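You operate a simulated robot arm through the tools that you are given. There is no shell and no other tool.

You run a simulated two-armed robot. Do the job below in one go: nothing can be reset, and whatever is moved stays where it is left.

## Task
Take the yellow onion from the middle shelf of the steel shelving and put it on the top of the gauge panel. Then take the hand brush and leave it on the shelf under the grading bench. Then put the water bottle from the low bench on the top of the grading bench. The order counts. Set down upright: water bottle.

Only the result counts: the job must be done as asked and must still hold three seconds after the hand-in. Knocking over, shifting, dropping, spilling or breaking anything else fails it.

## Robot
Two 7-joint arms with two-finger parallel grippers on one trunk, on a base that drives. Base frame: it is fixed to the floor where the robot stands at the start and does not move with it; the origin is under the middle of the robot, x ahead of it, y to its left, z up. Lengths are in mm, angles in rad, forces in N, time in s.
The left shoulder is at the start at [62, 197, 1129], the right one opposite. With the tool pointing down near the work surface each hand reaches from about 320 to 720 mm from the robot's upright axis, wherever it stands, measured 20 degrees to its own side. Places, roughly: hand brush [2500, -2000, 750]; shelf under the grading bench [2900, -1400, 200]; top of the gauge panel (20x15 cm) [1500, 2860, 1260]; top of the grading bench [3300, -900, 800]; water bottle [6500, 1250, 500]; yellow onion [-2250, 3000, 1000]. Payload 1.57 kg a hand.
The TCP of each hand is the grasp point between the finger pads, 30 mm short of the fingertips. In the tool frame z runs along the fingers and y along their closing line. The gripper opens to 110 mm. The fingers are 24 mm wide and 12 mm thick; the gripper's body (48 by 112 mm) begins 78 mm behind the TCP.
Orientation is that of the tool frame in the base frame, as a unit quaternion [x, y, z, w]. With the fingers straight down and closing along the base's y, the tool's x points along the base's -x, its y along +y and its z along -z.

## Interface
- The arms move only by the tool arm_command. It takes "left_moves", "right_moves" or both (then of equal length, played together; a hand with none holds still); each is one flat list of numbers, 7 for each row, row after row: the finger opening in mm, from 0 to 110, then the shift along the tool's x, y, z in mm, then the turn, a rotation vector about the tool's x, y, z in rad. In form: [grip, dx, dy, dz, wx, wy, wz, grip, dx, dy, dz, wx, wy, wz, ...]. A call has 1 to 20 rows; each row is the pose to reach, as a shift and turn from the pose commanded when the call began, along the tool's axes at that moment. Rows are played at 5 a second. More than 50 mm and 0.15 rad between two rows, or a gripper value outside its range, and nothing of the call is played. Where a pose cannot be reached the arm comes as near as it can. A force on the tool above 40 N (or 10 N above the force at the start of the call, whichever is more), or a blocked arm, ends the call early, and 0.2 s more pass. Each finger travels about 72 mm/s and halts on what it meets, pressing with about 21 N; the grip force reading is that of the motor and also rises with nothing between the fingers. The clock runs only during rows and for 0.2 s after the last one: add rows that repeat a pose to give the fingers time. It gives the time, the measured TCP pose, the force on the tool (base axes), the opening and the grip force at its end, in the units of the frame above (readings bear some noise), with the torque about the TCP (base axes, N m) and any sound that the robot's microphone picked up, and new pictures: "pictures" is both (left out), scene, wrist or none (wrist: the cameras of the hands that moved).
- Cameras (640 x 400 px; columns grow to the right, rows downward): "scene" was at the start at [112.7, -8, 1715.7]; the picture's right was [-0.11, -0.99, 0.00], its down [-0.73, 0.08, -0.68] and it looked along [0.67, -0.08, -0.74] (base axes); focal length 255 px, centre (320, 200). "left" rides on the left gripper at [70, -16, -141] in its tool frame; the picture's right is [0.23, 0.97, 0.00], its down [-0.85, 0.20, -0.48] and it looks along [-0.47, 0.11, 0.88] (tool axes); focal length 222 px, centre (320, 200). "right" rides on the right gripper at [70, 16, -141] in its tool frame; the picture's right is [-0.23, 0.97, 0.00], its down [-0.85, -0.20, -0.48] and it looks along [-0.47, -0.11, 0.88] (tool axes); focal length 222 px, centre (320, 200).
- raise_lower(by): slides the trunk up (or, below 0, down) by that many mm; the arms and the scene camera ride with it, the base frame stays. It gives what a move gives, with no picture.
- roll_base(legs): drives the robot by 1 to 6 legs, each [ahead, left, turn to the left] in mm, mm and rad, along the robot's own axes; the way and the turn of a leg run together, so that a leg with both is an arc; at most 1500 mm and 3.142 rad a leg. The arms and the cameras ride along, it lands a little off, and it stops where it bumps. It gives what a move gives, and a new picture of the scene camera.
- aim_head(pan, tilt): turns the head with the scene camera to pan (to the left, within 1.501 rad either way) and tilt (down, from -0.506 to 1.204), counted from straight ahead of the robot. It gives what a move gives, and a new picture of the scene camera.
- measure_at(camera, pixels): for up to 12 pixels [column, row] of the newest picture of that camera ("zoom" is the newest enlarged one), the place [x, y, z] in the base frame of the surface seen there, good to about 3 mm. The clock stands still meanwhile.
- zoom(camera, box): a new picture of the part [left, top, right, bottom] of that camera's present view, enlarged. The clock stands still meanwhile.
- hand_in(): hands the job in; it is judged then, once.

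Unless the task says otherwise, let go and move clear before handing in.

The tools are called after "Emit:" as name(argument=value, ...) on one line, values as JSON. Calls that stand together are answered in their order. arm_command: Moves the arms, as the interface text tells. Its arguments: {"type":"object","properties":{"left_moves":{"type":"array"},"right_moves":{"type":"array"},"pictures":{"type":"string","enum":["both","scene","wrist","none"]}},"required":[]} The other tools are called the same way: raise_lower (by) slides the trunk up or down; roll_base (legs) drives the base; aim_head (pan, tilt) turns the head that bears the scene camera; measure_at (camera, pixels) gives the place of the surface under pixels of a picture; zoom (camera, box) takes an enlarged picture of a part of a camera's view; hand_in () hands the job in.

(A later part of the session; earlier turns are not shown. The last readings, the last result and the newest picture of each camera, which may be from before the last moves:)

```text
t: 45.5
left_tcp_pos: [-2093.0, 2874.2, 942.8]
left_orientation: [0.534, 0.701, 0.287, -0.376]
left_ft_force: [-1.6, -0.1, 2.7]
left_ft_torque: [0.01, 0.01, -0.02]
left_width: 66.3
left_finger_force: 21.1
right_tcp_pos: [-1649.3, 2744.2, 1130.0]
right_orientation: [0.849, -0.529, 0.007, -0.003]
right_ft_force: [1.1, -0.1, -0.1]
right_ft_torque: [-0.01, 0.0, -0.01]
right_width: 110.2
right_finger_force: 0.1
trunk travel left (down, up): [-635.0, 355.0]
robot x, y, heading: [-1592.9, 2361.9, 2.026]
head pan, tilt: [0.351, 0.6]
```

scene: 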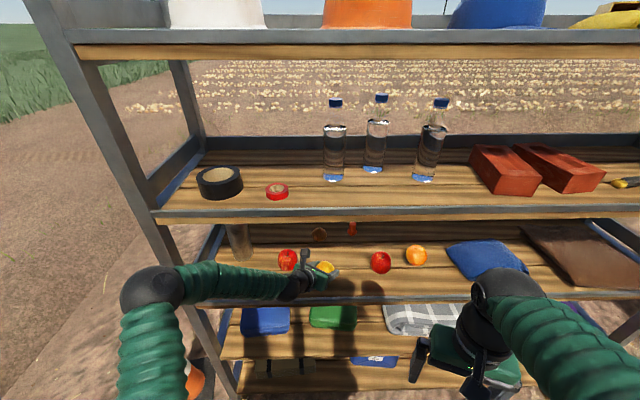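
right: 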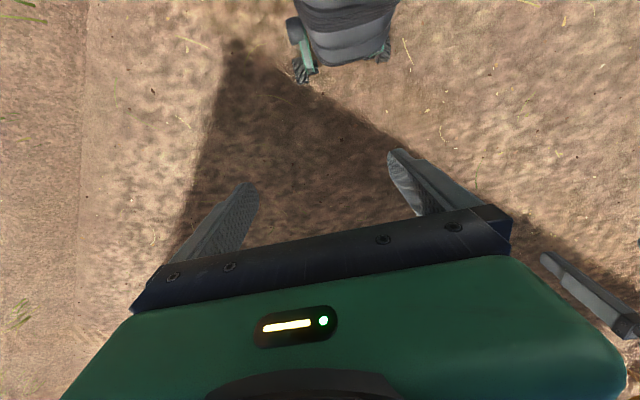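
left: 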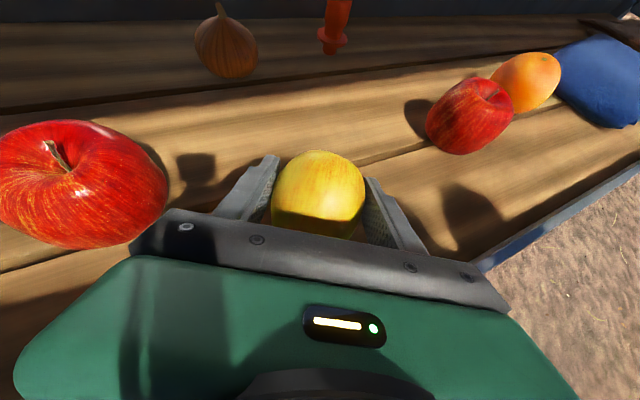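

The pear is held (opening 66.3, 21 N). I lift 30 mm and draw straight back out of the shelf.

Emit:
arm_command(left_moves=[55, 8, 0, -5, 0, 0, 0, 55, 17, 0, -11, 0, 0, 0, 55, 25, 0, -16.6, 0, 0, 0, 55, 8, 0, -42, 0, 0, 0, 55, -9, 0, -67, 0, 0, 0, 55, -25, 0, -92, 0, 0, 0, 55, -42, 0, -117, 0, 0, 0, 55, -58, 0, -142, 0, 0, 0, 55, -75, 0, -167, 0, 0, 0, 55, -92, 0, -192, 0, 0, 0, 55, -108, 0, -217, 0, 0, 0, 55, -108, 0, -217, 0, 0, 0], pictures="both")

```text
t: 48.1
left_tcp_pos: [-2054.6, 2659.9, 967.5]
left_orientation: [0.535, 0.701, 0.286, -0.376]
left_ft_force: [0.3, 0.4, -1.6]
left_ft_torque: [-0.01, -0.01, -0.02]
left_width: 66.2
left_finger_force: 21.0
left hand out of reach, approached as far as the arm can: row 10, 11, 12
right_tcp_pos: [-1649.8, 2743.7, 1129.0]
right_orientation: [0.849, -0.528, 0.007, -0.001]
right_ft_force: [0.4, -0.6, 0.0]
right_ft_torque: [0.03, 0.0, 0.01]
right_width: 109.9
right_finger_force: 0.0
trunk travel left (down, up): [-635.0, 355.0]
robot x, y, heading: [-1595.1, 2359.6, 2.023]
head pan, tilt: [0.351, 0.6]
```

scene: 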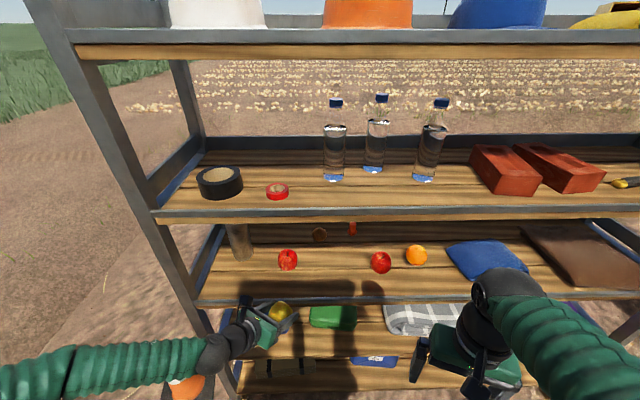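
left: 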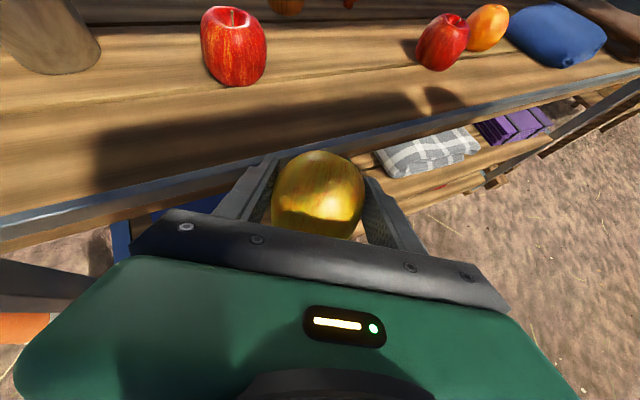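

The pear is out of the shelf, securely held. Now I back away, square up to the shelf and shift left, so that the right arm can take the onion through the free lane.

Emit:
roll_base(legs=[[-318, -120, 0], [0, 0, 0.36], [0, 185, 0]])

Emit:
aim_head(pan=0, tilt=0.7)

```text
t: 52.6
left_tcp_pos: [-2009.0, 2115.3, 968.1]
left_orientation: [0.404, 0.784, 0.215, -0.42]
left_ft_force: [0.7, -0.4, -1.2]
left_ft_torque: [0.05, 0.03, 0.0]
left_width: 66.2
left_finger_force: 20.8
right_tcp_pos: [-1656.9, 2336.2, 1128.7]
right_orientation: [0.929, -0.371, 0.006, -0.001]
right_ft_force: [0.0, 0.1, -0.6]
right_ft_torque: [-0.02, 0.01, -0.01]
right_width: 110.0
right_finger_force: 0.0
trunk travel left (down, up): [-635.0, 355.0]
robot x, y, heading: [-1475.3, 1991.3, 2.378]
head pan, tilt: [0.351, 0.6]
```

scene: 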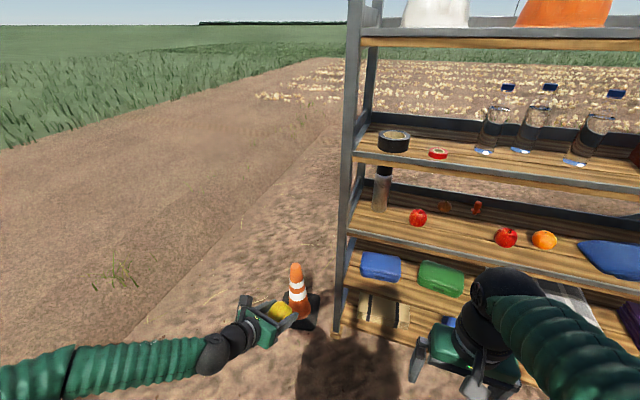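

```text
t: 53.4
left_tcp_pos: [-2010.9, 2114.1, 967.6]
left_orientation: [0.404, 0.784, 0.216, -0.419]
left_ft_force: [-0.8, -0.8, -1.8]
left_ft_torque: [0.0, 0.01, -0.02]
left_width: 66.3
left_finger_force: 21.1
right_tcp_pos: [-1658.4, 2334.2, 1130.1]
right_orientation: [0.928, -0.371, 0.006, -0.002]
right_ft_force: [0.6, -0.3, 0.6]
right_ft_torque: [0.01, -0.01, 0.0]
right_width: 110.1
right_finger_force: 0.0
trunk travel left (down, up): [-635.0, 355.0]
robot x, y, heading: [-1474.9, 1991.5, 2.38]
head pan, tilt: [0.0, 0.7]
```

scene: 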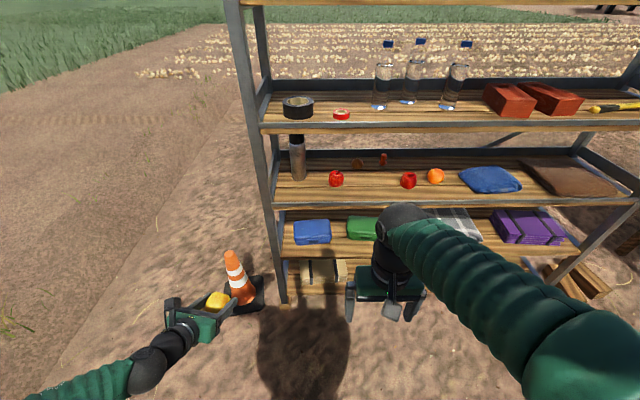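

Robot is square at f=2441 mm with the right lane open. I stretch the right hand forward in free space: pitch 35° below horizontal, camera below, to check the elbow posture before driving in.

Emit:
arm_command(right_moves=[90, -44, -7.5, 14, 0, -0.096, 0, 90, -88, -15, 28, 0, -0.192, 0, 90, -132, -22.5, 42, 0, -0.288, 0, 90, -176, -30, 56, 0, -0.384, 0, 90, -220, -37.5, 70, 0, -0.48, 0, 90, -264, -45, 84, 0, -0.576, 0, 90, -308, -52.5, 98, 0, -0.672, 0, 90, -352, -60, 112, 0, -0.768, 0, 90, -396, -67.5, 126, 0, -0.864, 0, 90, -442, -75, 140, 0, -0.96, 0, 90, -442, -75, 140, 0, -0.96, 0], pictures="both")

```text
t: 55.8
left_tcp_pos: [-2009.4, 2112.5, 968.0]
left_orientation: [0.403, 0.783, 0.216, -0.421]
left_ft_force: [-0.1, -0.6, -2.2]
left_ft_torque: [0.0, 0.03, 0.02]
left_width: 66.4
left_finger_force: 21.6
right_tcp_pos: [-1926.6, 2692.2, 986.1]
right_orientation: [0.826, -0.328, -0.424, -0.175]
right_ft_force: [-0.4, 0.0, 1.4]
right_ft_torque: [0.05, 0.0, -0.02]
right_width: 89.8
right_finger_force: 0.0
trunk travel left (down, up): [-635.0, 355.0]
robot x, y, heading: [-1474.0, 1996.8, 2.374]
head pan, tilt: [0.0, 0.7]
```

scene: 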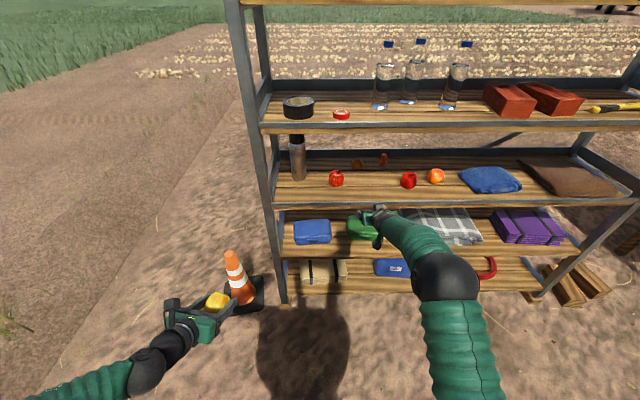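
right: 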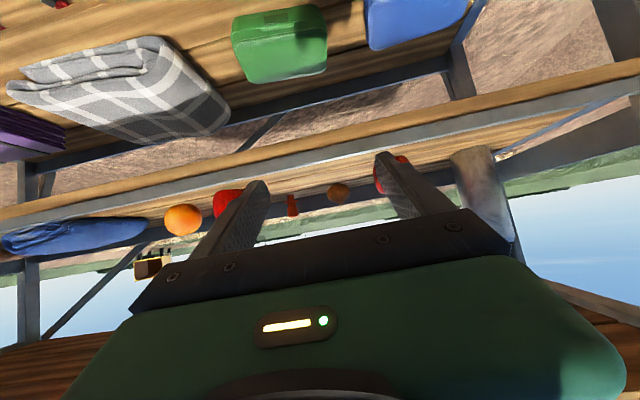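

Emit:
measure_at(camera="scene", pixels=[[445, 262], [445, 280], [415, 235], [400, 225], [430, 250], [380, 213], [378, 235], [460, 330], [392, 228]])

Emit:
zoom(camera="scene", box=[340, 190, 500, 290])

```text
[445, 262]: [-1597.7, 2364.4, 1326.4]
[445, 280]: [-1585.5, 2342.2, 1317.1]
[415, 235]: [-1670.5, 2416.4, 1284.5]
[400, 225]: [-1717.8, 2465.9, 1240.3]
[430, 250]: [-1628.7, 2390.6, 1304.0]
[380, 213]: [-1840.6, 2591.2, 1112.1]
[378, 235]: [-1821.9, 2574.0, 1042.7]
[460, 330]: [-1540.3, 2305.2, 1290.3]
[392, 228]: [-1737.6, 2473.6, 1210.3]
```

```text
4.00 times, centred on (420, 240) of scene
```

zoom: 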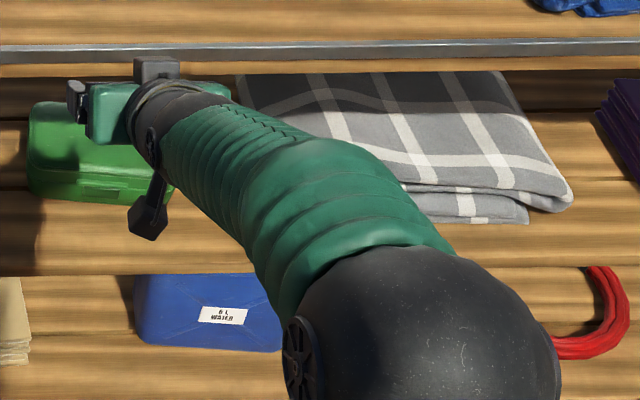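

The right forearm's top line stays well under the lip for this posture (about 1177 at the lip). I drive in 250 mm first and check.

Emit:
roll_base(legs=[[250, 3, 0]])

Emit:
zoom(camera="right", box=[0, 0, 640, 400])

```text
t: 57.6
left_tcp_pos: [-2191.2, 2279.4, 968.4]
left_orientation: [0.403, 0.784, 0.216, -0.42]
left_ft_force: [-0.1, 0.1, -2.5]
left_ft_torque: [0.04, 0.04, 0.02]
left_width: 66.4
left_finger_force: 21.2
right_tcp_pos: [-2106.3, 2860.2, 986.2]
right_orientation: [0.827, -0.328, -0.423, -0.174]
right_ft_force: [0.1, -0.6, 0.5]
right_ft_torque: [-0.01, 0.0, 0.05]
right_width: 90.2
right_finger_force: 0.1
trunk travel left (down, up): [-635.0, 355.0]
robot x, y, heading: [-1656.3, 2160.7, 2.381]
head pan, tilt: [0.0, 0.7]
```

scene: 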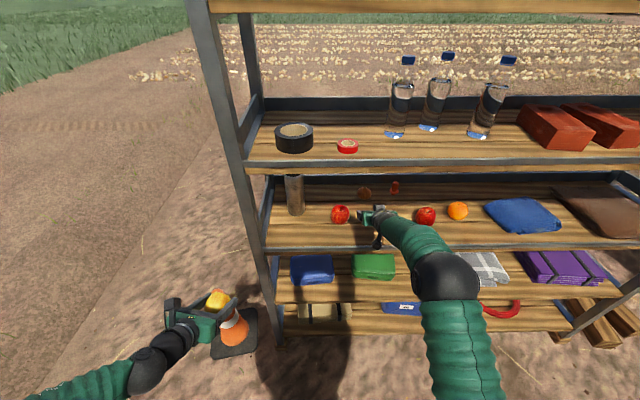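

```text
1.00 times, centred on (320, 200) of right (not enlarged: the box is as wide or as high as the picture)
```

zoom: 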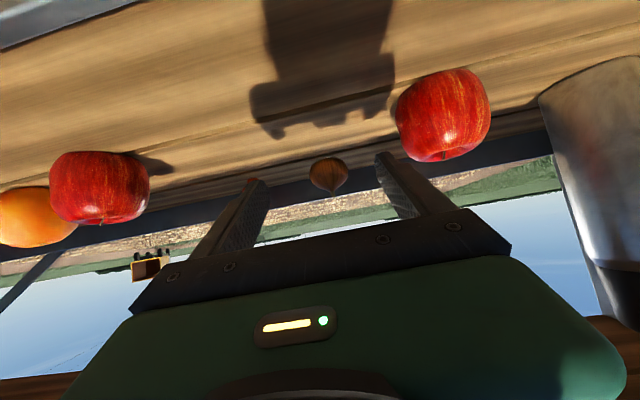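

The right hand is centred on the onion's lane (onion at (328,175) between the fingers). I drive 114 mm more.

Emit:
roll_base(legs=[[114, 0, 0]])

Emit:
zoom(camera="right", box=[0, 0, 640, 400])

```text
t: 58.8
left_tcp_pos: [-2273.8, 2358.0, 968.1]
left_orientation: [0.404, 0.783, 0.217, -0.42]
left_ft_force: [-0.1, 0.0, -0.7]
left_ft_torque: [0.0, 0.0, -0.03]
left_width: 66.4
left_finger_force: 21.4
right_tcp_pos: [-2188.4, 2938.9, 986.0]
right_orientation: [0.827, -0.327, -0.423, -0.174]
right_ft_force: [-0.6, -0.7, -0.4]
right_ft_torque: [0.02, 0.0, -0.01]
right_width: 90.0
right_finger_force: 0.0
trunk travel left (down, up): [-635.0, 355.0]
robot x, y, heading: [-1740.6, 2239.6, 2.38]
head pan, tilt: [0.0, 0.7]
```

scene: 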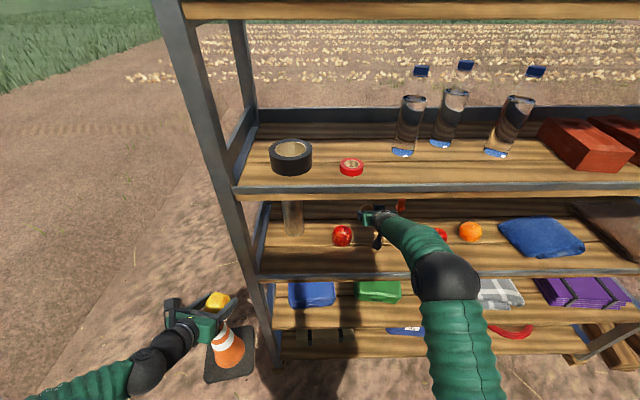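

```text
1.00 times, centred on (320, 200) of right (not enlarged: the box is as wide or as high as the picture)
```

zoom: 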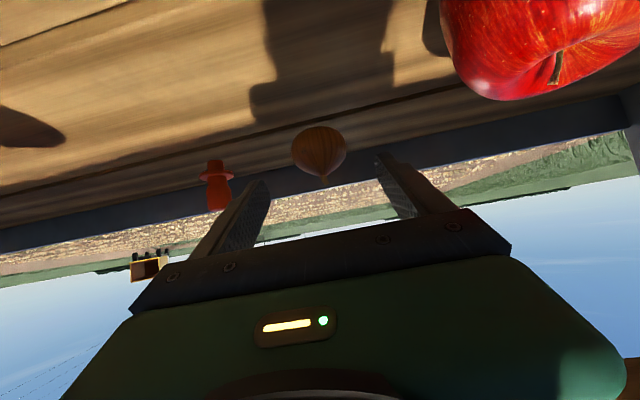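

Lane is clear and the hand lateral offset is about 0. I advance 93 mm along the tool axis and close on the onion.

Emit:
arm_command(right_moves=[90, -2, 0, 25, 0, 0, 0, 90, -4, 0, 50, 0, 0, 0, 90, -6, 0.5, 73, 0, 0, 0, 90, -7.4, 0.5, 93, 0, 0, 0, 90, -7.4, 0.5, 93, 0, 0, 0], pictures="both")

```text
t: 60.0
left_tcp_pos: [-2272.3, 2357.9, 969.4]
left_orientation: [0.403, 0.783, 0.216, -0.421]
left_ft_force: [0.4, -0.6, -1.8]
left_ft_torque: [0.01, -0.01, -0.01]
left_width: 66.3
left_finger_force: 21.1
right_tcp_pos: [-2237.4, 2991.4, 938.6]
right_orientation: [0.827, -0.327, -0.423, -0.174]
right_ft_force: [0.5, -0.5, 0.0]
right_ft_torque: [0.01, 0.0, 0.01]
right_width: 90.1
right_finger_force: 0.1
right hand out of reach, approached as far as the arm can: row 4, 5
trunk travel left (down, up): [-635.0, 355.0]
robot x, y, heading: [-1740.7, 2238.3, 2.381]
head pan, tilt: [0.0, 0.7]
```

scene: 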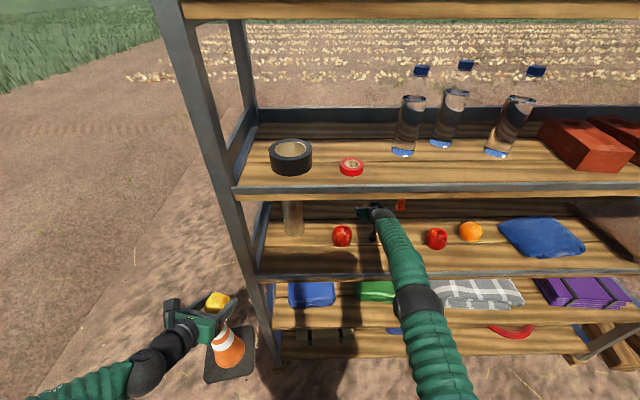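
right: 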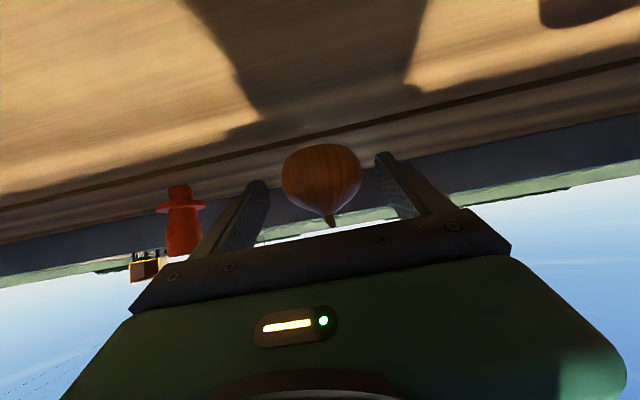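

The onion sits centred between the fingers (282-361 in the wrist view), 10 mm beyond the TCP, well on the pads. I close on it, then withdraw along the tool axis.

Emit:
arm_command(right_moves=[75, 0, 0, 0, 0, 0, 0, 60, 0, 0, 0, 0, 0, 0, 45, 0, 0, 0, 0, 0, 0, 40, 0, 0, 0, 0, 0, 0, 40, 0, 0, 0, 0, 0, 0, 40, 0, 0, 0, 0, 0, 0], pictures="wrist")

```text
t: 61.4
left_tcp_pos: [-2271.9, 2359.3, 968.5]
left_orientation: [0.403, 0.783, 0.216, -0.421]
left_ft_force: [-0.3, 0.5, -1.3]
left_ft_torque: [0.02, -0.03, 0.05]
left_width: 66.6
left_finger_force: 20.7
right_tcp_pos: [-2239.1, 2990.1, 937.3]
right_orientation: [0.826, -0.327, -0.424, -0.174]
right_ft_force: [0.1, -0.7, -0.4]
right_ft_torque: [0.01, 0.0, 0.0]
right_width: 62.2
right_finger_force: 21.4
trunk travel left (down, up): [-635.0, 355.0]
robot x, y, heading: [-1732.5, 2241.1, 2.383]
head pan, tilt: [0.0, 0.7]
```

right: 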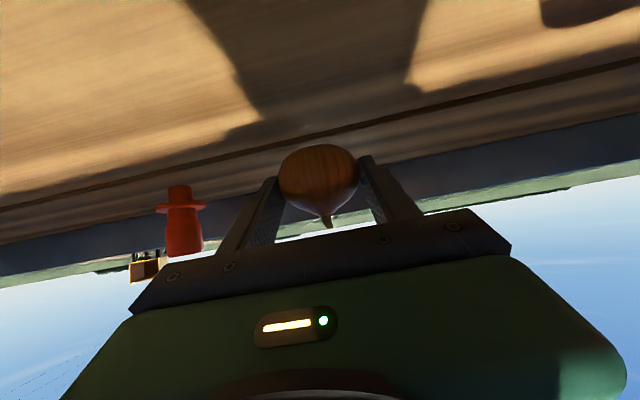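

Gripped at 62 mm with 21 N. Now I lift back along the tool axis, then drive straight back.

Emit:
arm_command(right_moves=[40, -4, 0, -8, 0, 0, 0, 40, -4, 0, -25, 0, 0, 0, 40, -2, 0, -50, 0, 0, 0, 40, 0, 0, -75, 0, 0, 0, 40, 0, 0, -90, 0, 0, 0, 40, 0, 0, -90, 0, 0, 0], pictures="both")

```text
t: 62.8
left_tcp_pos: [-2271.8, 2358.6, 969.4]
left_orientation: [0.404, 0.783, 0.216, -0.42]
left_ft_force: [0.1, -0.2, -2.1]
left_ft_torque: [-0.02, -0.01, -0.03]
left_width: 66.4
left_finger_force: 21.1
right_tcp_pos: [-2184.5, 2939.0, 990.2]
right_orientation: [0.826, -0.328, -0.423, -0.175]
right_ft_force: [0.1, 0.8, -0.7]
right_ft_torque: [0.04, -0.02, -0.01]
right_width: 62.1
right_finger_force: 21.1
trunk travel left (down, up): [-635.0, 355.0]
robot x, y, heading: [-1738.1, 2240.3, 2.381]
head pan, tilt: [0.0, 0.7]
```

scene: 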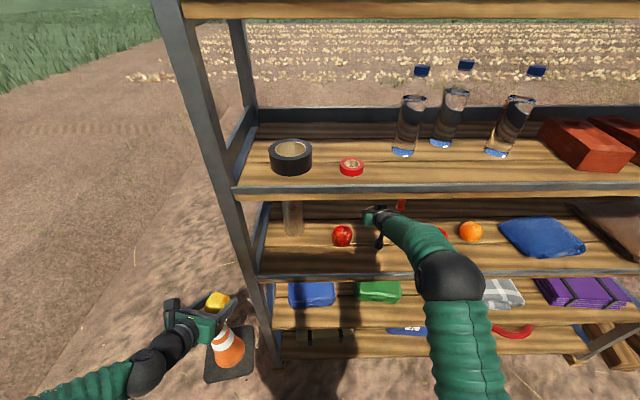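
right: 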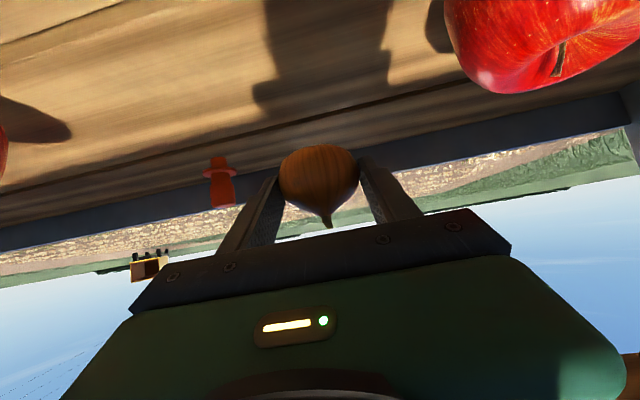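

The onion is lifted. I back straight out 380 mm.

Emit:
roll_base(legs=[[-380, 0, 0]])

Emit:
measure_at(camera="scene", pixels=[[320, 200], [340, 170], [408, 180]])

```text
t: 65.2
left_tcp_pos: [-1996.6, 2095.8, 967.8]
left_orientation: [0.402, 0.785, 0.215, -0.42]
left_ft_force: [0.0, 0.1, -1.7]
left_ft_torque: [-0.01, 0.04, 0.01]
left_width: 66.4
left_finger_force: 20.7
right_tcp_pos: [-1910.3, 2676.0, 989.9]
right_orientation: [0.827, -0.326, -0.423, -0.174]
right_ft_force: [-0.5, 0.1, -1.1]
right_ft_torque: [-0.03, -0.01, 0.02]
right_width: 62.0
right_finger_force: 21.5
trunk travel left (down, up): [-635.0, 355.0]
robot x, y, heading: [-1465.0, 1976.2, 2.384]
head pan, tilt: [0.0, 0.7]
```

scene: 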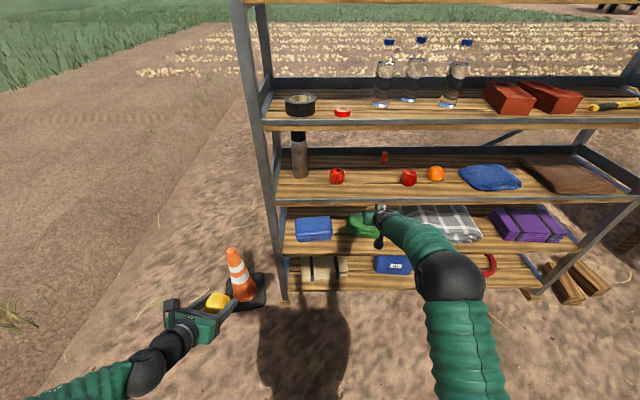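

```text
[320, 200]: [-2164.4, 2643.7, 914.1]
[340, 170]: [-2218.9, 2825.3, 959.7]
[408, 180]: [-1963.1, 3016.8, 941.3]
```

The shelf items read unmoved. Now, in free space, I draw the right hand (onion) back near the body while rolling the left hand (pear) by -3.0 rad about its axis.

Emit:
arm_command(left_moves=[55, 0, 0, 0, 0, 0, -0.15, 55, 0, 0, 0, 0, 0, -0.3, 55, 0, 0, 0, 0, 0, -0.45, 55, 0, 0, 0, 0, 0, -0.6, 55, 0, 0, 0, 0, 0, -0.75, 55, 0, 0, 0, 0, 0, -0.9, 55, 0, 0, 0, 0, 0, -1.05, 55, 0, 0, 0, 0, 0, -1.2, 55, 0, 0, 0, 0, 0, -1.35, 55, 0, 0, 0, 0, 0, -1.5, 55, 0, 0, 0, 0, 0, -1.65, 55, 0, 0, 0, 0, 0, -1.8, 55, 0, 0, 0, 0, 0, -1.95, 55, 0, 0, 0, 0, 0, -2.1, 55, 0, 0, 0, 0, 0, -2.25, 55, 0, 0, 0, 0, 0, -2.4, 55, 0, 0, 0, 0, 0, -2.55, 55, 0, 0, 0, 0, 0, -2.7, 55, 0, 0, 0, 0, 0, -2.85, 55, 0, 0, 0, 0, 0, -3.0], right_moves=[40, 10, -3, -14, 0, 0, 0, 40, 20, -6, -28, 0, 0, 0, 40, 30, -9, -42, 0, 0, 0, 40, 40, -12, -56, 0, 0, 0, 40, 50, -15, -70, 0, 0, 0, 40, 60, -18, -84, 0, 0, 0, 40, 70, -21, -98, 0, 0, 0, 40, 80, -24, -112, 0, 0, 0, 40, 90, -27, -126, 0, 0, 0, 40, 100, -30, -140, 0, 0, 0, 40, 110, -33, -154, 0, 0, 0, 40, 120, -36, -168, 0, 0, 0, 40, 130, -39, -182, 0, 0, 0, 40, 140, -42, -196, 0, 0, 0, 40, 150, -45, -210, 0, 0, 0, 40, 160, -48, -224, 0, 0, 0, 40, 170, -51, -238, 0, 0, 0, 40, 180, -54, -252, 0, 0, 0, 40, 190, -57, -266, 0, 0, 0, 40, 198, -60, -276, 0, 0, 0], pictures="both")

```text
t: 69.4
left_tcp_pos: [-1999.1, 2095.2, 969.8]
left_orientation: [0.754, -0.456, -0.435, -0.186]
left_ft_force: [0.1, -0.4, -1.3]
left_ft_torque: [-0.02, -0.02, -0.02]
left_width: 66.5
left_finger_force: 20.5
left hand out of reach, approached as far as the arm can: row 1, 2, 3, 4, 5, 6, 7, 8, 9, 10, 11, 12, 13, 14, 15, 16, 17, 18
right_tcp_pos: [-1634.8, 2512.7, 988.2]
right_orientation: [0.827, -0.327, -0.424, -0.173]
right_ft_force: [0.1, -0.2, 0.1]
right_ft_torque: [-0.04, -0.01, -0.01]
right_width: 62.0
right_finger_force: 21.0
right hand out of reach, approached as far as the arm can: row 18, 19, 20
trunk travel left (down, up): [-635.0, 355.0]
robot x, y, heading: [-1464.8, 1979.7, 2.386]
head pan, tilt: [0.0, 0.7]
```

scene: 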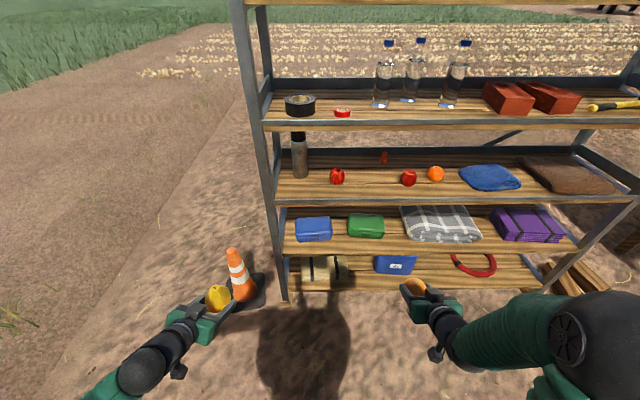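
right: 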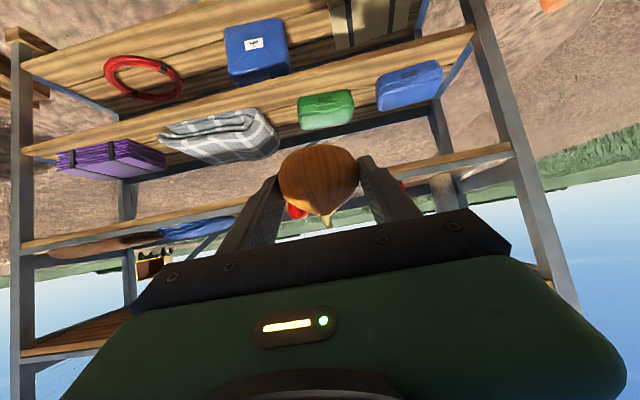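
left: 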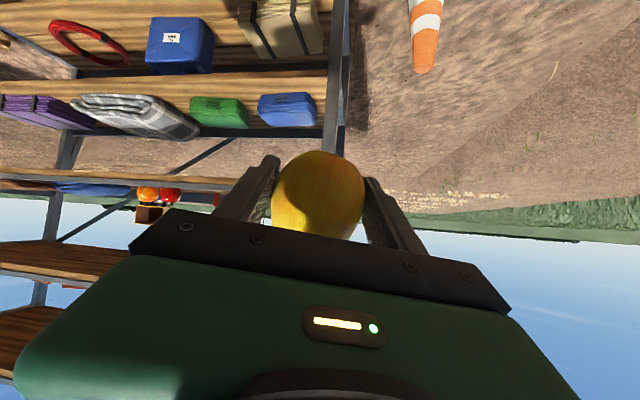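

Both arms are where wanted; the pear at (218,297) now points bottom-down. I finish the roll (-0.14) and pitch, then look at the pear closely.

Emit:
arm_command(left_moves=[55, 0, 0, 0, 0.0015, 0.02, -0.0708, 55, 0, 0, 0, 0.003, 0.04, -0.1416, 55, 0, 0, 0, 0.003, 0.04, -0.1416], pictures="both")

Emit:
zoom(camera="scene", box=[150, 250, 290, 340])

Emit:
zoom(camera="right", box=[320, 0, 640, 200])

```text
t: 70.2
left_tcp_pos: [-1995.5, 2094.6, 969.9]
left_orientation: [0.792, -0.407, -0.405, -0.208]
left_ft_force: [0.7, -0.6, -1.6]
left_ft_torque: [0.0, -0.05, -0.02]
left_width: 66.3
left_finger_force: 21.0
right_tcp_pos: [-1635.2, 2514.3, 990.8]
right_orientation: [0.827, -0.326, -0.424, -0.173]
right_ft_force: [0.9, 0.3, -1.2]
right_ft_torque: [0.01, -0.02, 0.01]
right_width: 61.8
right_finger_force: 21.0
trunk travel left (down, up): [-635.0, 355.0]
robot x, y, heading: [-1464.2, 1979.9, 2.381]
head pan, tilt: [0.0, 0.7]
```

scene: 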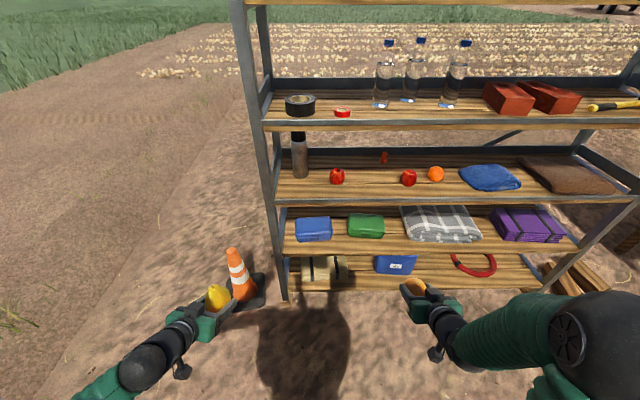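
left: 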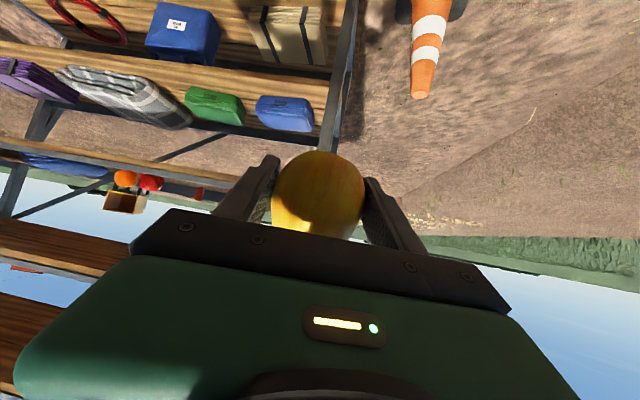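

```text
4.44 times, centred on (220, 295) of scene
```

zoom: 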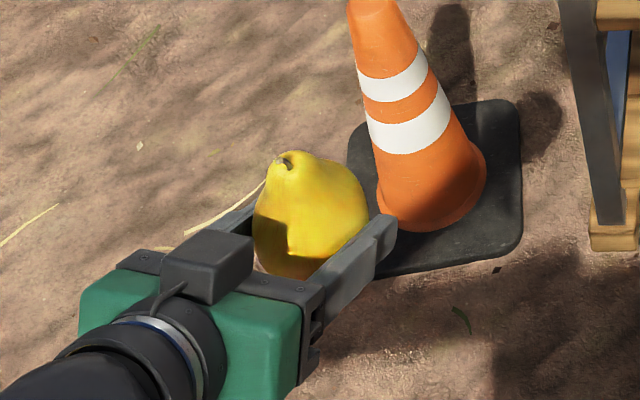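

```text
2.00 times, centred on (480, 100) of right
```

zoom: 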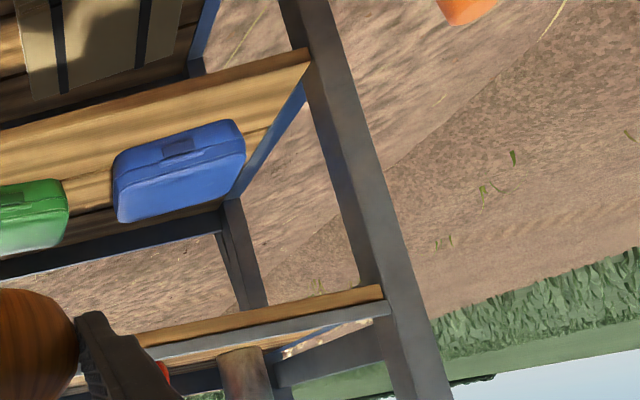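

Emit:
zoom(camera="scene", box=[195, 275, 243, 315])

```text
10.00 times, centred on (219, 295) of scene
```

zoom: 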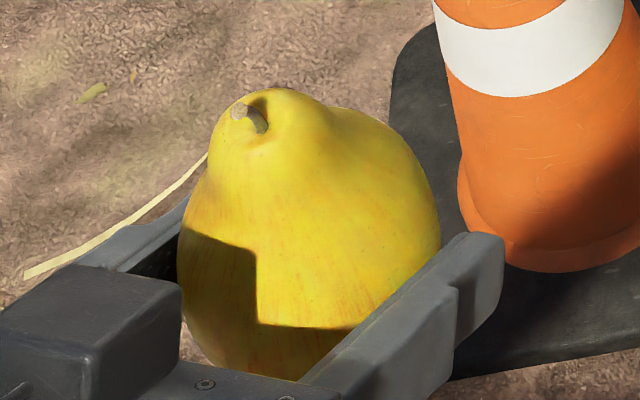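

Emit:
measure_at(camera="zoom", pixels=[[260, 125], [238, 112], [270, 105], [240, 150], [290, 130], [300, 200], [310, 255], [435, 235], [185, 250], [400, 150], [215, 180], [350, 300]])

```text
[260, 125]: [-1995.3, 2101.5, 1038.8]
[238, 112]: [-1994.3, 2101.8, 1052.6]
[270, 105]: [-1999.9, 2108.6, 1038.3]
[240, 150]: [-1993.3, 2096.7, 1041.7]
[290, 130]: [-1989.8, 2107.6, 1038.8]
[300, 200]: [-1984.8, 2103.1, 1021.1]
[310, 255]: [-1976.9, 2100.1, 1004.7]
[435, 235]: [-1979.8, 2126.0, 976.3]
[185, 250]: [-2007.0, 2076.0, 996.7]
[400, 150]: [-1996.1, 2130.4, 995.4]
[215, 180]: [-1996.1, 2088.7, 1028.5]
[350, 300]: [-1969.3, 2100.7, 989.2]
```

The pear hangs upright in the left hand: neck at about (-1996,2102,1038) over the lobe centre (-2000,2101,968), tilt under ~4°. I drive back to the earlier station in front of the pear's old place, turned 0.36 right.

Emit:
roll_base(legs=[[0, -186, 0], [0, 0, -0.36], [334, 126, 0]])

Emit:
aim_head(pan=0.3, tilt=0.7)

```text
t: 74.8
left_tcp_pos: [-2049.2, 2657.2, 969.8]
left_orientation: [0.706, -0.542, -0.362, -0.277]
left_ft_force: [0.4, 0.9, -1.8]
left_ft_torque: [0.04, 0.02, 0.0]
left_width: 66.5
left_finger_force: 20.9
right_tcp_pos: [-1563.2, 2920.9, 990.4]
right_orientation: [0.755, -0.469, -0.387, -0.246]
right_ft_force: [0.6, 0.5, -1.2]
right_ft_torque: [-0.03, -0.01, 0.02]
right_width: 61.2
right_finger_force: 20.9
trunk travel left (down, up): [-635.0, 355.0]
robot x, y, heading: [-1591.6, 2361.6, 2.021]
head pan, tilt: [0.0, 0.7]
```

scene: 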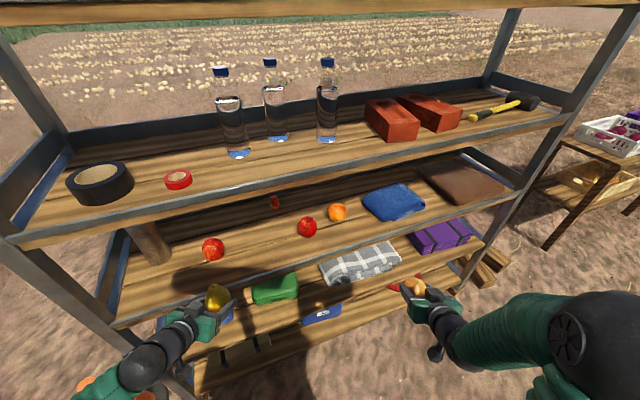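

```text
t: 75.6
left_tcp_pos: [-2050.2, 2656.1, 970.4]
left_orientation: [0.706, -0.542, -0.361, -0.278]
left_ft_force: [0.1, 0.0, -1.7]
left_ft_torque: [0.03, 0.01, 0.01]
left_width: 66.2
left_finger_force: 21.2
right_tcp_pos: [-1564.3, 2922.2, 989.6]
right_orientation: [0.756, -0.469, -0.386, -0.246]
right_ft_force: [-0.4, 0.5, -1.0]
right_ft_torque: [-0.03, -0.03, 0.03]
right_width: 61.4
right_finger_force: 21.5
trunk travel left (down, up): [-635.0, 355.0]
robot x, y, heading: [-1591.5, 2356.5, 2.021]
head pan, tilt: [0.3, 0.7]
```

scene: 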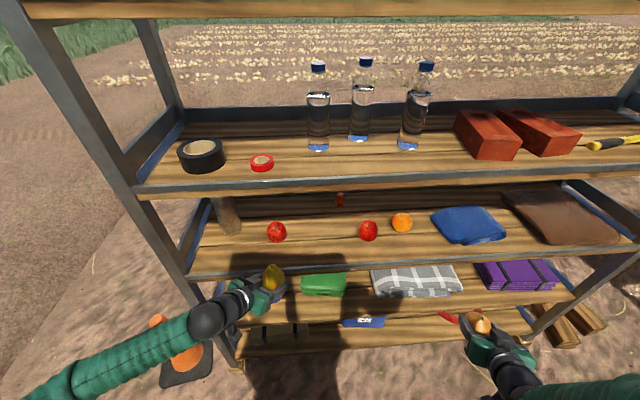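

I carry the pear forward over its old place at a hover height of about 55 mm above final, before lowering.

Emit:
arm_command(left_moves=[55, -12, 0, -9, 0, 0, 0, 55, -30, -4, 20, 0, 0, 0, 55, -55, -8, 52, 0, 0, 0, 55, -80, -12, 84, 0, 0, 0, 55, -104, -17, 117, 0, 0, 0, 55, -128, -22, 150, 0, 0, 0, 55, -150, -27, 182, 0, 0, 0, 55, -165, -30, 203, 0, 0, 0, 55, -172.4, -31.6, 213.6, 0, 0, 0, 55, -172.4, -31.6, 213.6, 0, 0, 0], pictures="both")

Emit:
zoom(camera="scene", box=[265, 180, 385, 255])

```text
t: 77.8
left_tcp_pos: [-2089.9, 2929.0, 985.7]
left_orientation: [0.706, -0.541, -0.362, -0.277]
left_ft_force: [-0.5, 0.6, -1.2]
left_ft_torque: [-0.01, 0.01, -0.02]
left_width: 66.1
left_finger_force: 20.7
right_tcp_pos: [-1562.6, 2920.1, 990.5]
right_orientation: [0.755, -0.47, -0.385, -0.247]
right_ft_force: [1.2, -0.4, -1.0]
right_ft_torque: [-0.01, -0.04, -0.01]
right_width: 61.5
right_finger_force: 21.6
trunk travel left (down, up): [-635.0, 355.0]
robot x, y, heading: [-1589.4, 2357.3, 2.025]
head pan, tilt: [0.3, 0.7]
```

scene: 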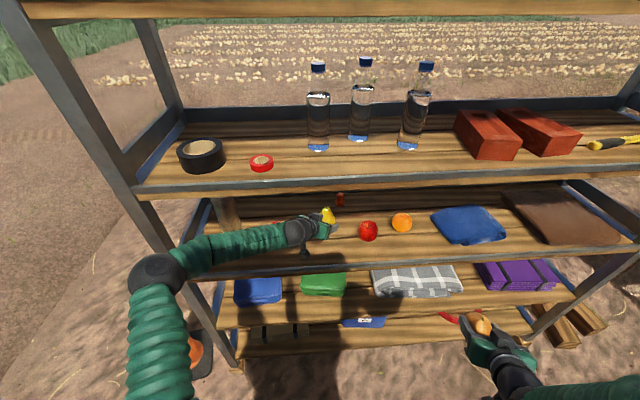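
left: 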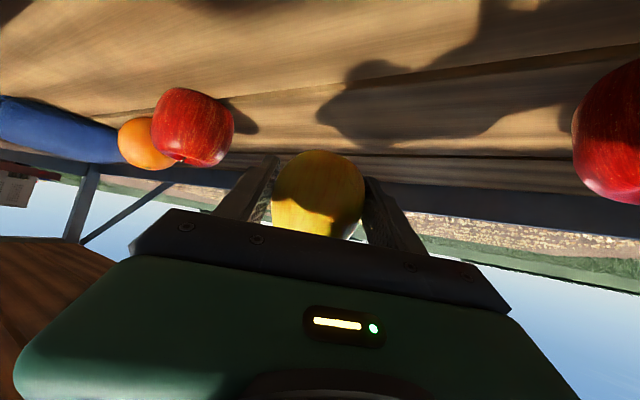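

```text
5.33 times, centred on (325, 218) of scene
```

zoom: 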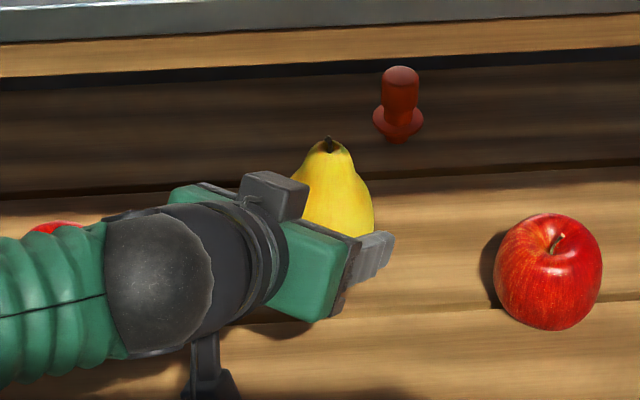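

Emit:
measure_at(camera="zoom", pixels=[[328, 150], [329, 140], [340, 158], [315, 158], [330, 175], [335, 200]])

```text
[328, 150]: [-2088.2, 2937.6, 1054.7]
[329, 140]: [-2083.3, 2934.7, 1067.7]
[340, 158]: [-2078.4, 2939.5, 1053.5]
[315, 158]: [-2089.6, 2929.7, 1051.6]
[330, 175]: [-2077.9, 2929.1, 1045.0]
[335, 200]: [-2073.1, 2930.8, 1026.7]
```

The pear is upright over its place (stem base (-2088,2938,1055); old stem base (-2089,2935,997)). I lower 48 mm, then feel for contact in small steps.

Emit:
arm_command(left_moves=[55, 13, 0.5, 9, 0, 0, 0, 55, 27, 1, 18, 0, 0, 0, 55, 40, 1.5, 26.6, 0, 0, 0, 55, 40, 1.5, 26.6, 0, 0, 0], pictures="wrist")

Emit:
zoom(camera="scene", box=[265, 180, 385, 255])

```text
t: 78.8
left_tcp_pos: [-2090.5, 2927.5, 936.9]
left_orientation: [0.706, -0.541, -0.362, -0.277]
left_ft_force: [-0.9, 0.2, -2.2]
left_ft_torque: [0.0, -0.01, 0.01]
left_width: 66.5
left_finger_force: 21.4
right_tcp_pos: [-1564.1, 2921.9, 991.1]
right_orientation: [0.754, -0.47, -0.385, -0.247]
right_ft_force: [-0.3, 0.8, -0.6]
right_ft_torque: [0.0, -0.02, 0.0]
right_width: 61.5
right_finger_force: 21.1
trunk travel left (down, up): [-635.0, 355.0]
robot x, y, heading: [-1595.7, 2359.9, 2.023]
head pan, tilt: [0.3, 0.7]
```

left: 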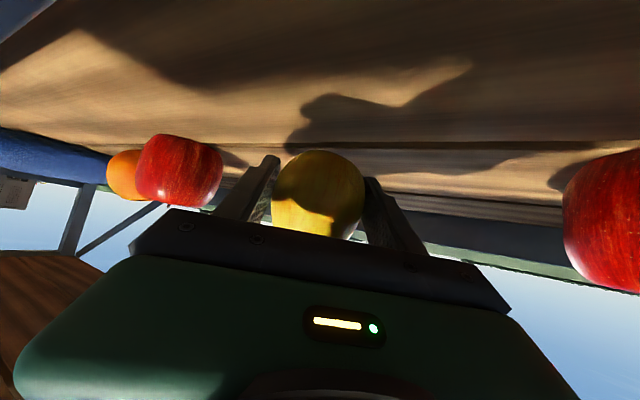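

```text
5.33 times, centred on (325, 218) of scene
```

zoom: 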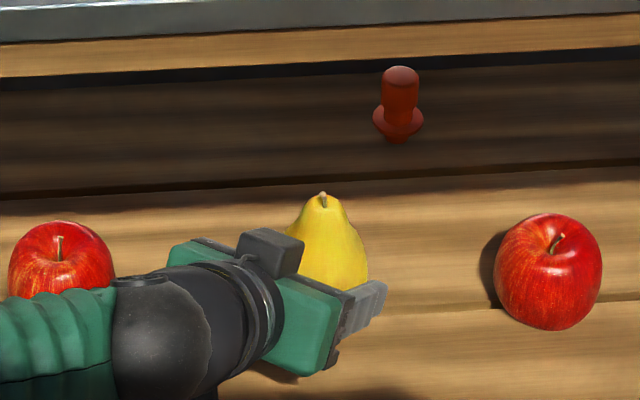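

No contact yet at TCP z 937. I go down 4 mm more.

Emit:
arm_command(left_moves=[55, 1.6, 0, 1.2, 0, 0, 0, 55, 3.2, 0, 2.3, 0, 0, 0, 55, 3.2, 0, 2.3, 0, 0, 0], pictures="none")

```text
t: 79.6
left_tcp_pos: [-2091.3, 2928.3, 933.7]
left_orientation: [0.706, -0.542, -0.362, -0.277]
left_ft_force: [0.7, 0.2, -1.9]
left_ft_torque: [-0.03, -0.01, -0.02]
left_width: 66.4
left_finger_force: 20.5
right_tcp_pos: [-1563.4, 2920.9, 990.9]
right_orientation: [0.754, -0.47, -0.386, -0.247]
right_ft_force: [-0.7, -0.2, -1.1]
right_ft_torque: [0.01, 0.01, -0.01]
right_width: 61.3
right_finger_force: 21.3
trunk travel left (down, up): [-635.0, 355.0]
robot x, y, heading: [-1590.9, 2357.4, 2.024]
head pan, tilt: [0.3, 0.7]
```

Emit:
arm_command(left_moves=[55, 0.8, 0, 0.6, 0, 0, 0, 55, 1.6, 0, 1.2, 0, 0, 0, 55, 1.6, 0, 1.2, 0, 0, 0], pictures="none")

```text
t: 80.4
left_tcp_pos: [-2091.2, 2927.0, 930.6]
left_orientation: [0.706, -0.542, -0.362, -0.277]
left_ft_force: [0.7, 1.1, -1.7]
left_ft_torque: [-0.02, 0.01, 0.01]
left_width: 66.4
left_finger_force: 21.0
right_tcp_pos: [-1563.3, 2921.2, 990.3]
right_orientation: [0.754, -0.47, -0.386, -0.247]
right_ft_force: [0.1, -0.1, -1.1]
right_ft_torque: [-0.06, 0.01, -0.01]
right_width: 61.3
right_finger_force: 21.4
trunk travel left (down, up): [-635.0, 355.0]
robot x, y, heading: [-1593.0, 2361.9, 2.027]
head pan, tilt: [0.3, 0.7]
```

Emit:
arm_command(left_moves=[55, 0.8, 0, 0.6, 0, 0, 0, 55, 1.6, 0, 1.2, 0, 0, 0, 55, 1.6, 0, 1.2, 0, 0, 0], pictures="wrist")

Emit:
zoom(camera="left", box=[200, 80, 440, 240])

```text
t: 81.2
left_tcp_pos: [-2090.8, 2927.2, 929.7]
left_orientation: [0.706, -0.542, -0.362, -0.277]
left_ft_force: [0.5, 0.7, -0.9]
left_ft_torque: [0.01, 0.0, -0.04]
left_width: 66.2
left_finger_force: 21.1
right_tcp_pos: [-1563.1, 2921.1, 990.1]
right_orientation: [0.754, -0.47, -0.386, -0.247]
right_ft_force: [-0.6, 0.7, -0.7]
right_ft_torque: [-0.05, -0.05, -0.01]
right_width: 61.3
right_finger_force: 20.7
trunk travel left (down, up): [-635.0, 355.0]
robot x, y, heading: [-1591.9, 2356.8, 2.02]
head pan, tilt: [0.3, 0.7]
```

left: 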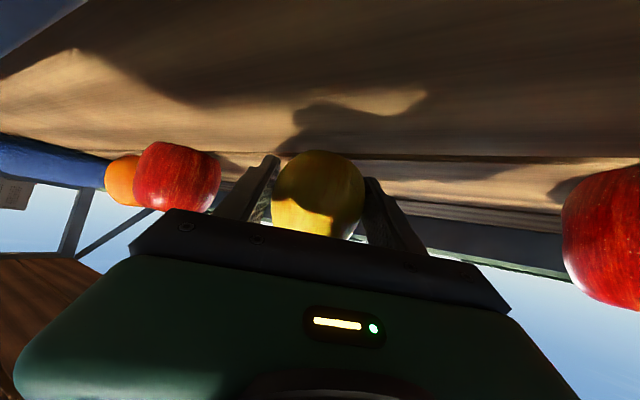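

```text
2.50 times, centred on (320, 160) of left
```

zoom: 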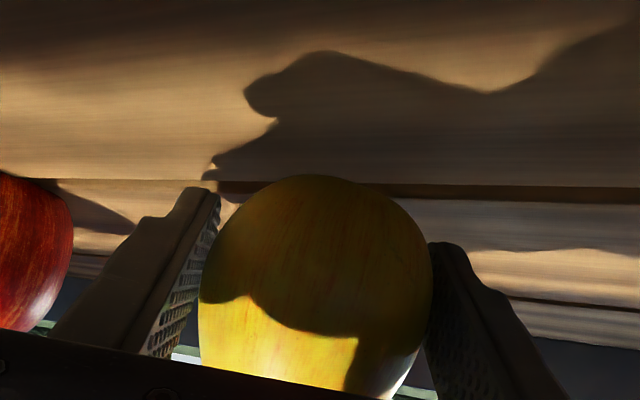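

Emit:
arm_command(left_moves=[55, 0.8, 0, 0.6, 0, 0, 0, 55, 1.6, 0, 1.2, 0, 0, 0, 55, 1.6, 0, 1.2, 0, 0, 0, 55, 1.6, 0, 1.2, 0, 0, 0], pictures="none")

```text
t: 82.2
left_tcp_pos: [-2091.1, 2928.1, 925.7]
left_orientation: [0.706, -0.542, -0.361, -0.277]
left_ft_force: [0.5, 0.3, -2.0]
left_ft_torque: [-0.03, 0.01, 0.03]
left_width: 66.2
left_finger_force: 21.2
right_tcp_pos: [-1563.1, 2922.8, 990.1]
right_orientation: [0.755, -0.47, -0.386, -0.247]
right_ft_force: [0.8, -0.4, -2.0]
right_ft_torque: [-0.01, 0.01, -0.01]
right_width: 61.1
right_finger_force: 21.0
trunk travel left (down, up): [-635.0, 355.0]
robot x, y, heading: [-1593.0, 2357.8, 2.019]
head pan, tilt: [0.3, 0.7]
```

Emit:
zoom(camera="scene", box=[285, 195, 365, 245])

```text
8.00 times, centred on (325, 220) of scene
```

zoom: 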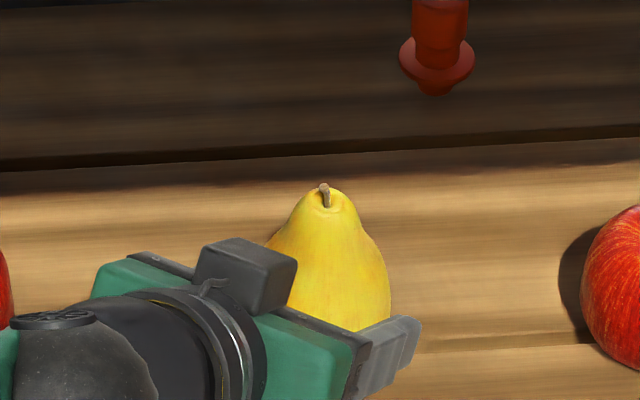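

Emit:
measure_at(camera="zoom", pixels=[[326, 206], [323, 190], [345, 205], [306, 205], [325, 240], [400, 250], [450, 200], [420, 320], [405, 345], [430, 380]])

```text
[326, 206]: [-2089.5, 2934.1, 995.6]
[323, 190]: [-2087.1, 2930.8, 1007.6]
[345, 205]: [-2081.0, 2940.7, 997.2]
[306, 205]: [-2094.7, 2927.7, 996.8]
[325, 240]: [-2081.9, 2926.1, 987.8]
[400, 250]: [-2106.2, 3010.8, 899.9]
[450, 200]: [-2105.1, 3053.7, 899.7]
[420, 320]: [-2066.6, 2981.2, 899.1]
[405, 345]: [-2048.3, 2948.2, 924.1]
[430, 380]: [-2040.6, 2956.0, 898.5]
```

Stem base reads (-2089.5,2934,995.6), right at its original height (~996.5). One more tiny step to feel contact.

Emit:
arm_command(left_moves=[55, 0.6, 0, 0.4, 0, 0, 0, 55, 1.2, 0, 0.9, 0, 0, 0, 55, 1.2, 0, 0.9, 0, 0, 0, 55, 1.2, 0, 0.9, 0, 0, 0], pictures="none")

```text
t: 83.2
left_tcp_pos: [-2090.0, 2927.7, 926.8]
left_orientation: [0.705, -0.542, -0.363, -0.278]
left_ft_force: [-2.5, 2.2, 7.7]
left_ft_torque: [0.31, -0.22, 0.03]
left_width: 66.0
left_finger_force: 21.0
right_tcp_pos: [-1563.2, 2921.0, 991.3]
right_orientation: [0.755, -0.469, -0.387, -0.246]
right_ft_force: [0.4, 0.6, -1.1]
right_ft_torque: [-0.04, -0.03, 0.0]
right_width: 61.2
right_finger_force: 21.5
trunk travel left (down, up): [-635.0, 355.0]
robot x, y, heading: [-1590.3, 2359.8, 2.023]
head pan, tilt: [0.3, 0.7]
```

Contact force of ~9 N appeared (fingertip/pear touching the shelf). I ease off ~1 mm and open the fingers in small steps.

Emit:
arm_command(left_moves=[55, -0.8, 0, -0.6, 0, 0, 0, 55, -0.8, 0, -0.6, 0, 0, 0, 66, -0.8, 0, -0.6, 0, 0, 0, 67, -0.8, 0, -0.6, 0, 0, 0, 68, -0.8, 0, -0.6, 0, 0, 0, 70, -0.8, 0, -0.6, 0, 0, 0, 73, -0.8, 0, -0.6, 0, 0, 0, 77, -0.8, 0, -0.6, 0, 0, 0, 82, -0.8, 0, -0.6, 0, 0, 0, 88, -0.8, 0, -0.6, 0, 0, 0, 92, -0.8, 0, -0.6, 0, 0, 0, 92, -0.8, 0, -0.6, 0, 0, 0], pictures="wrist")

Emit:
zoom(camera="scene", box=[285, 195, 365, 245])

```text
t: 85.8
left_tcp_pos: [-2088.4, 2927.8, 927.0]
left_orientation: [0.705, -0.543, -0.361, -0.278]
left_ft_force: [5.0, -8.2, 7.5]
left_ft_torque: [-0.11, 0.01, 0.34]
left_width: 92.7
left_finger_force: 0.1
right_tcp_pos: [-1562.4, 2920.2, 991.4]
right_orientation: [0.754, -0.47, -0.386, -0.247]
right_ft_force: [0.5, 0.0, -1.7]
right_ft_torque: [-0.04, 0.02, 0.01]
right_width: 61.1
right_finger_force: 20.9
trunk travel left (down, up): [-635.0, 355.0]
robot x, y, heading: [-1591.3, 2362.5, 2.02]
head pan, tilt: [0.3, 0.7]
```

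left: 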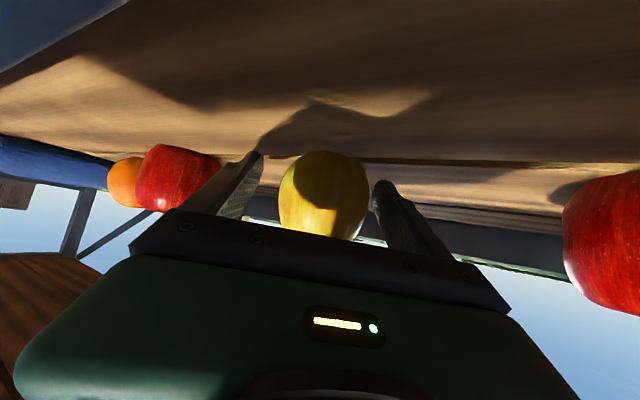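

```text
8.00 times, centred on (325, 220) of scene
```

zoom: 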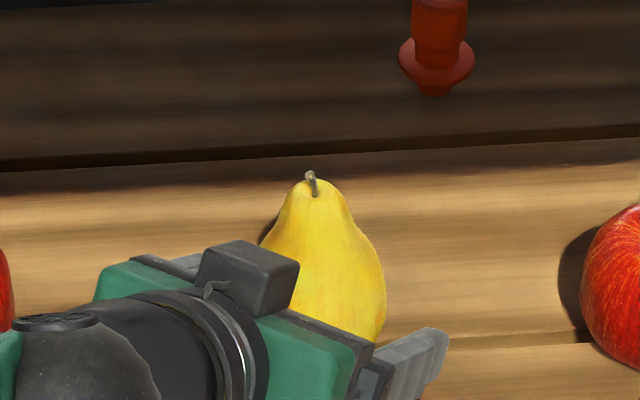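

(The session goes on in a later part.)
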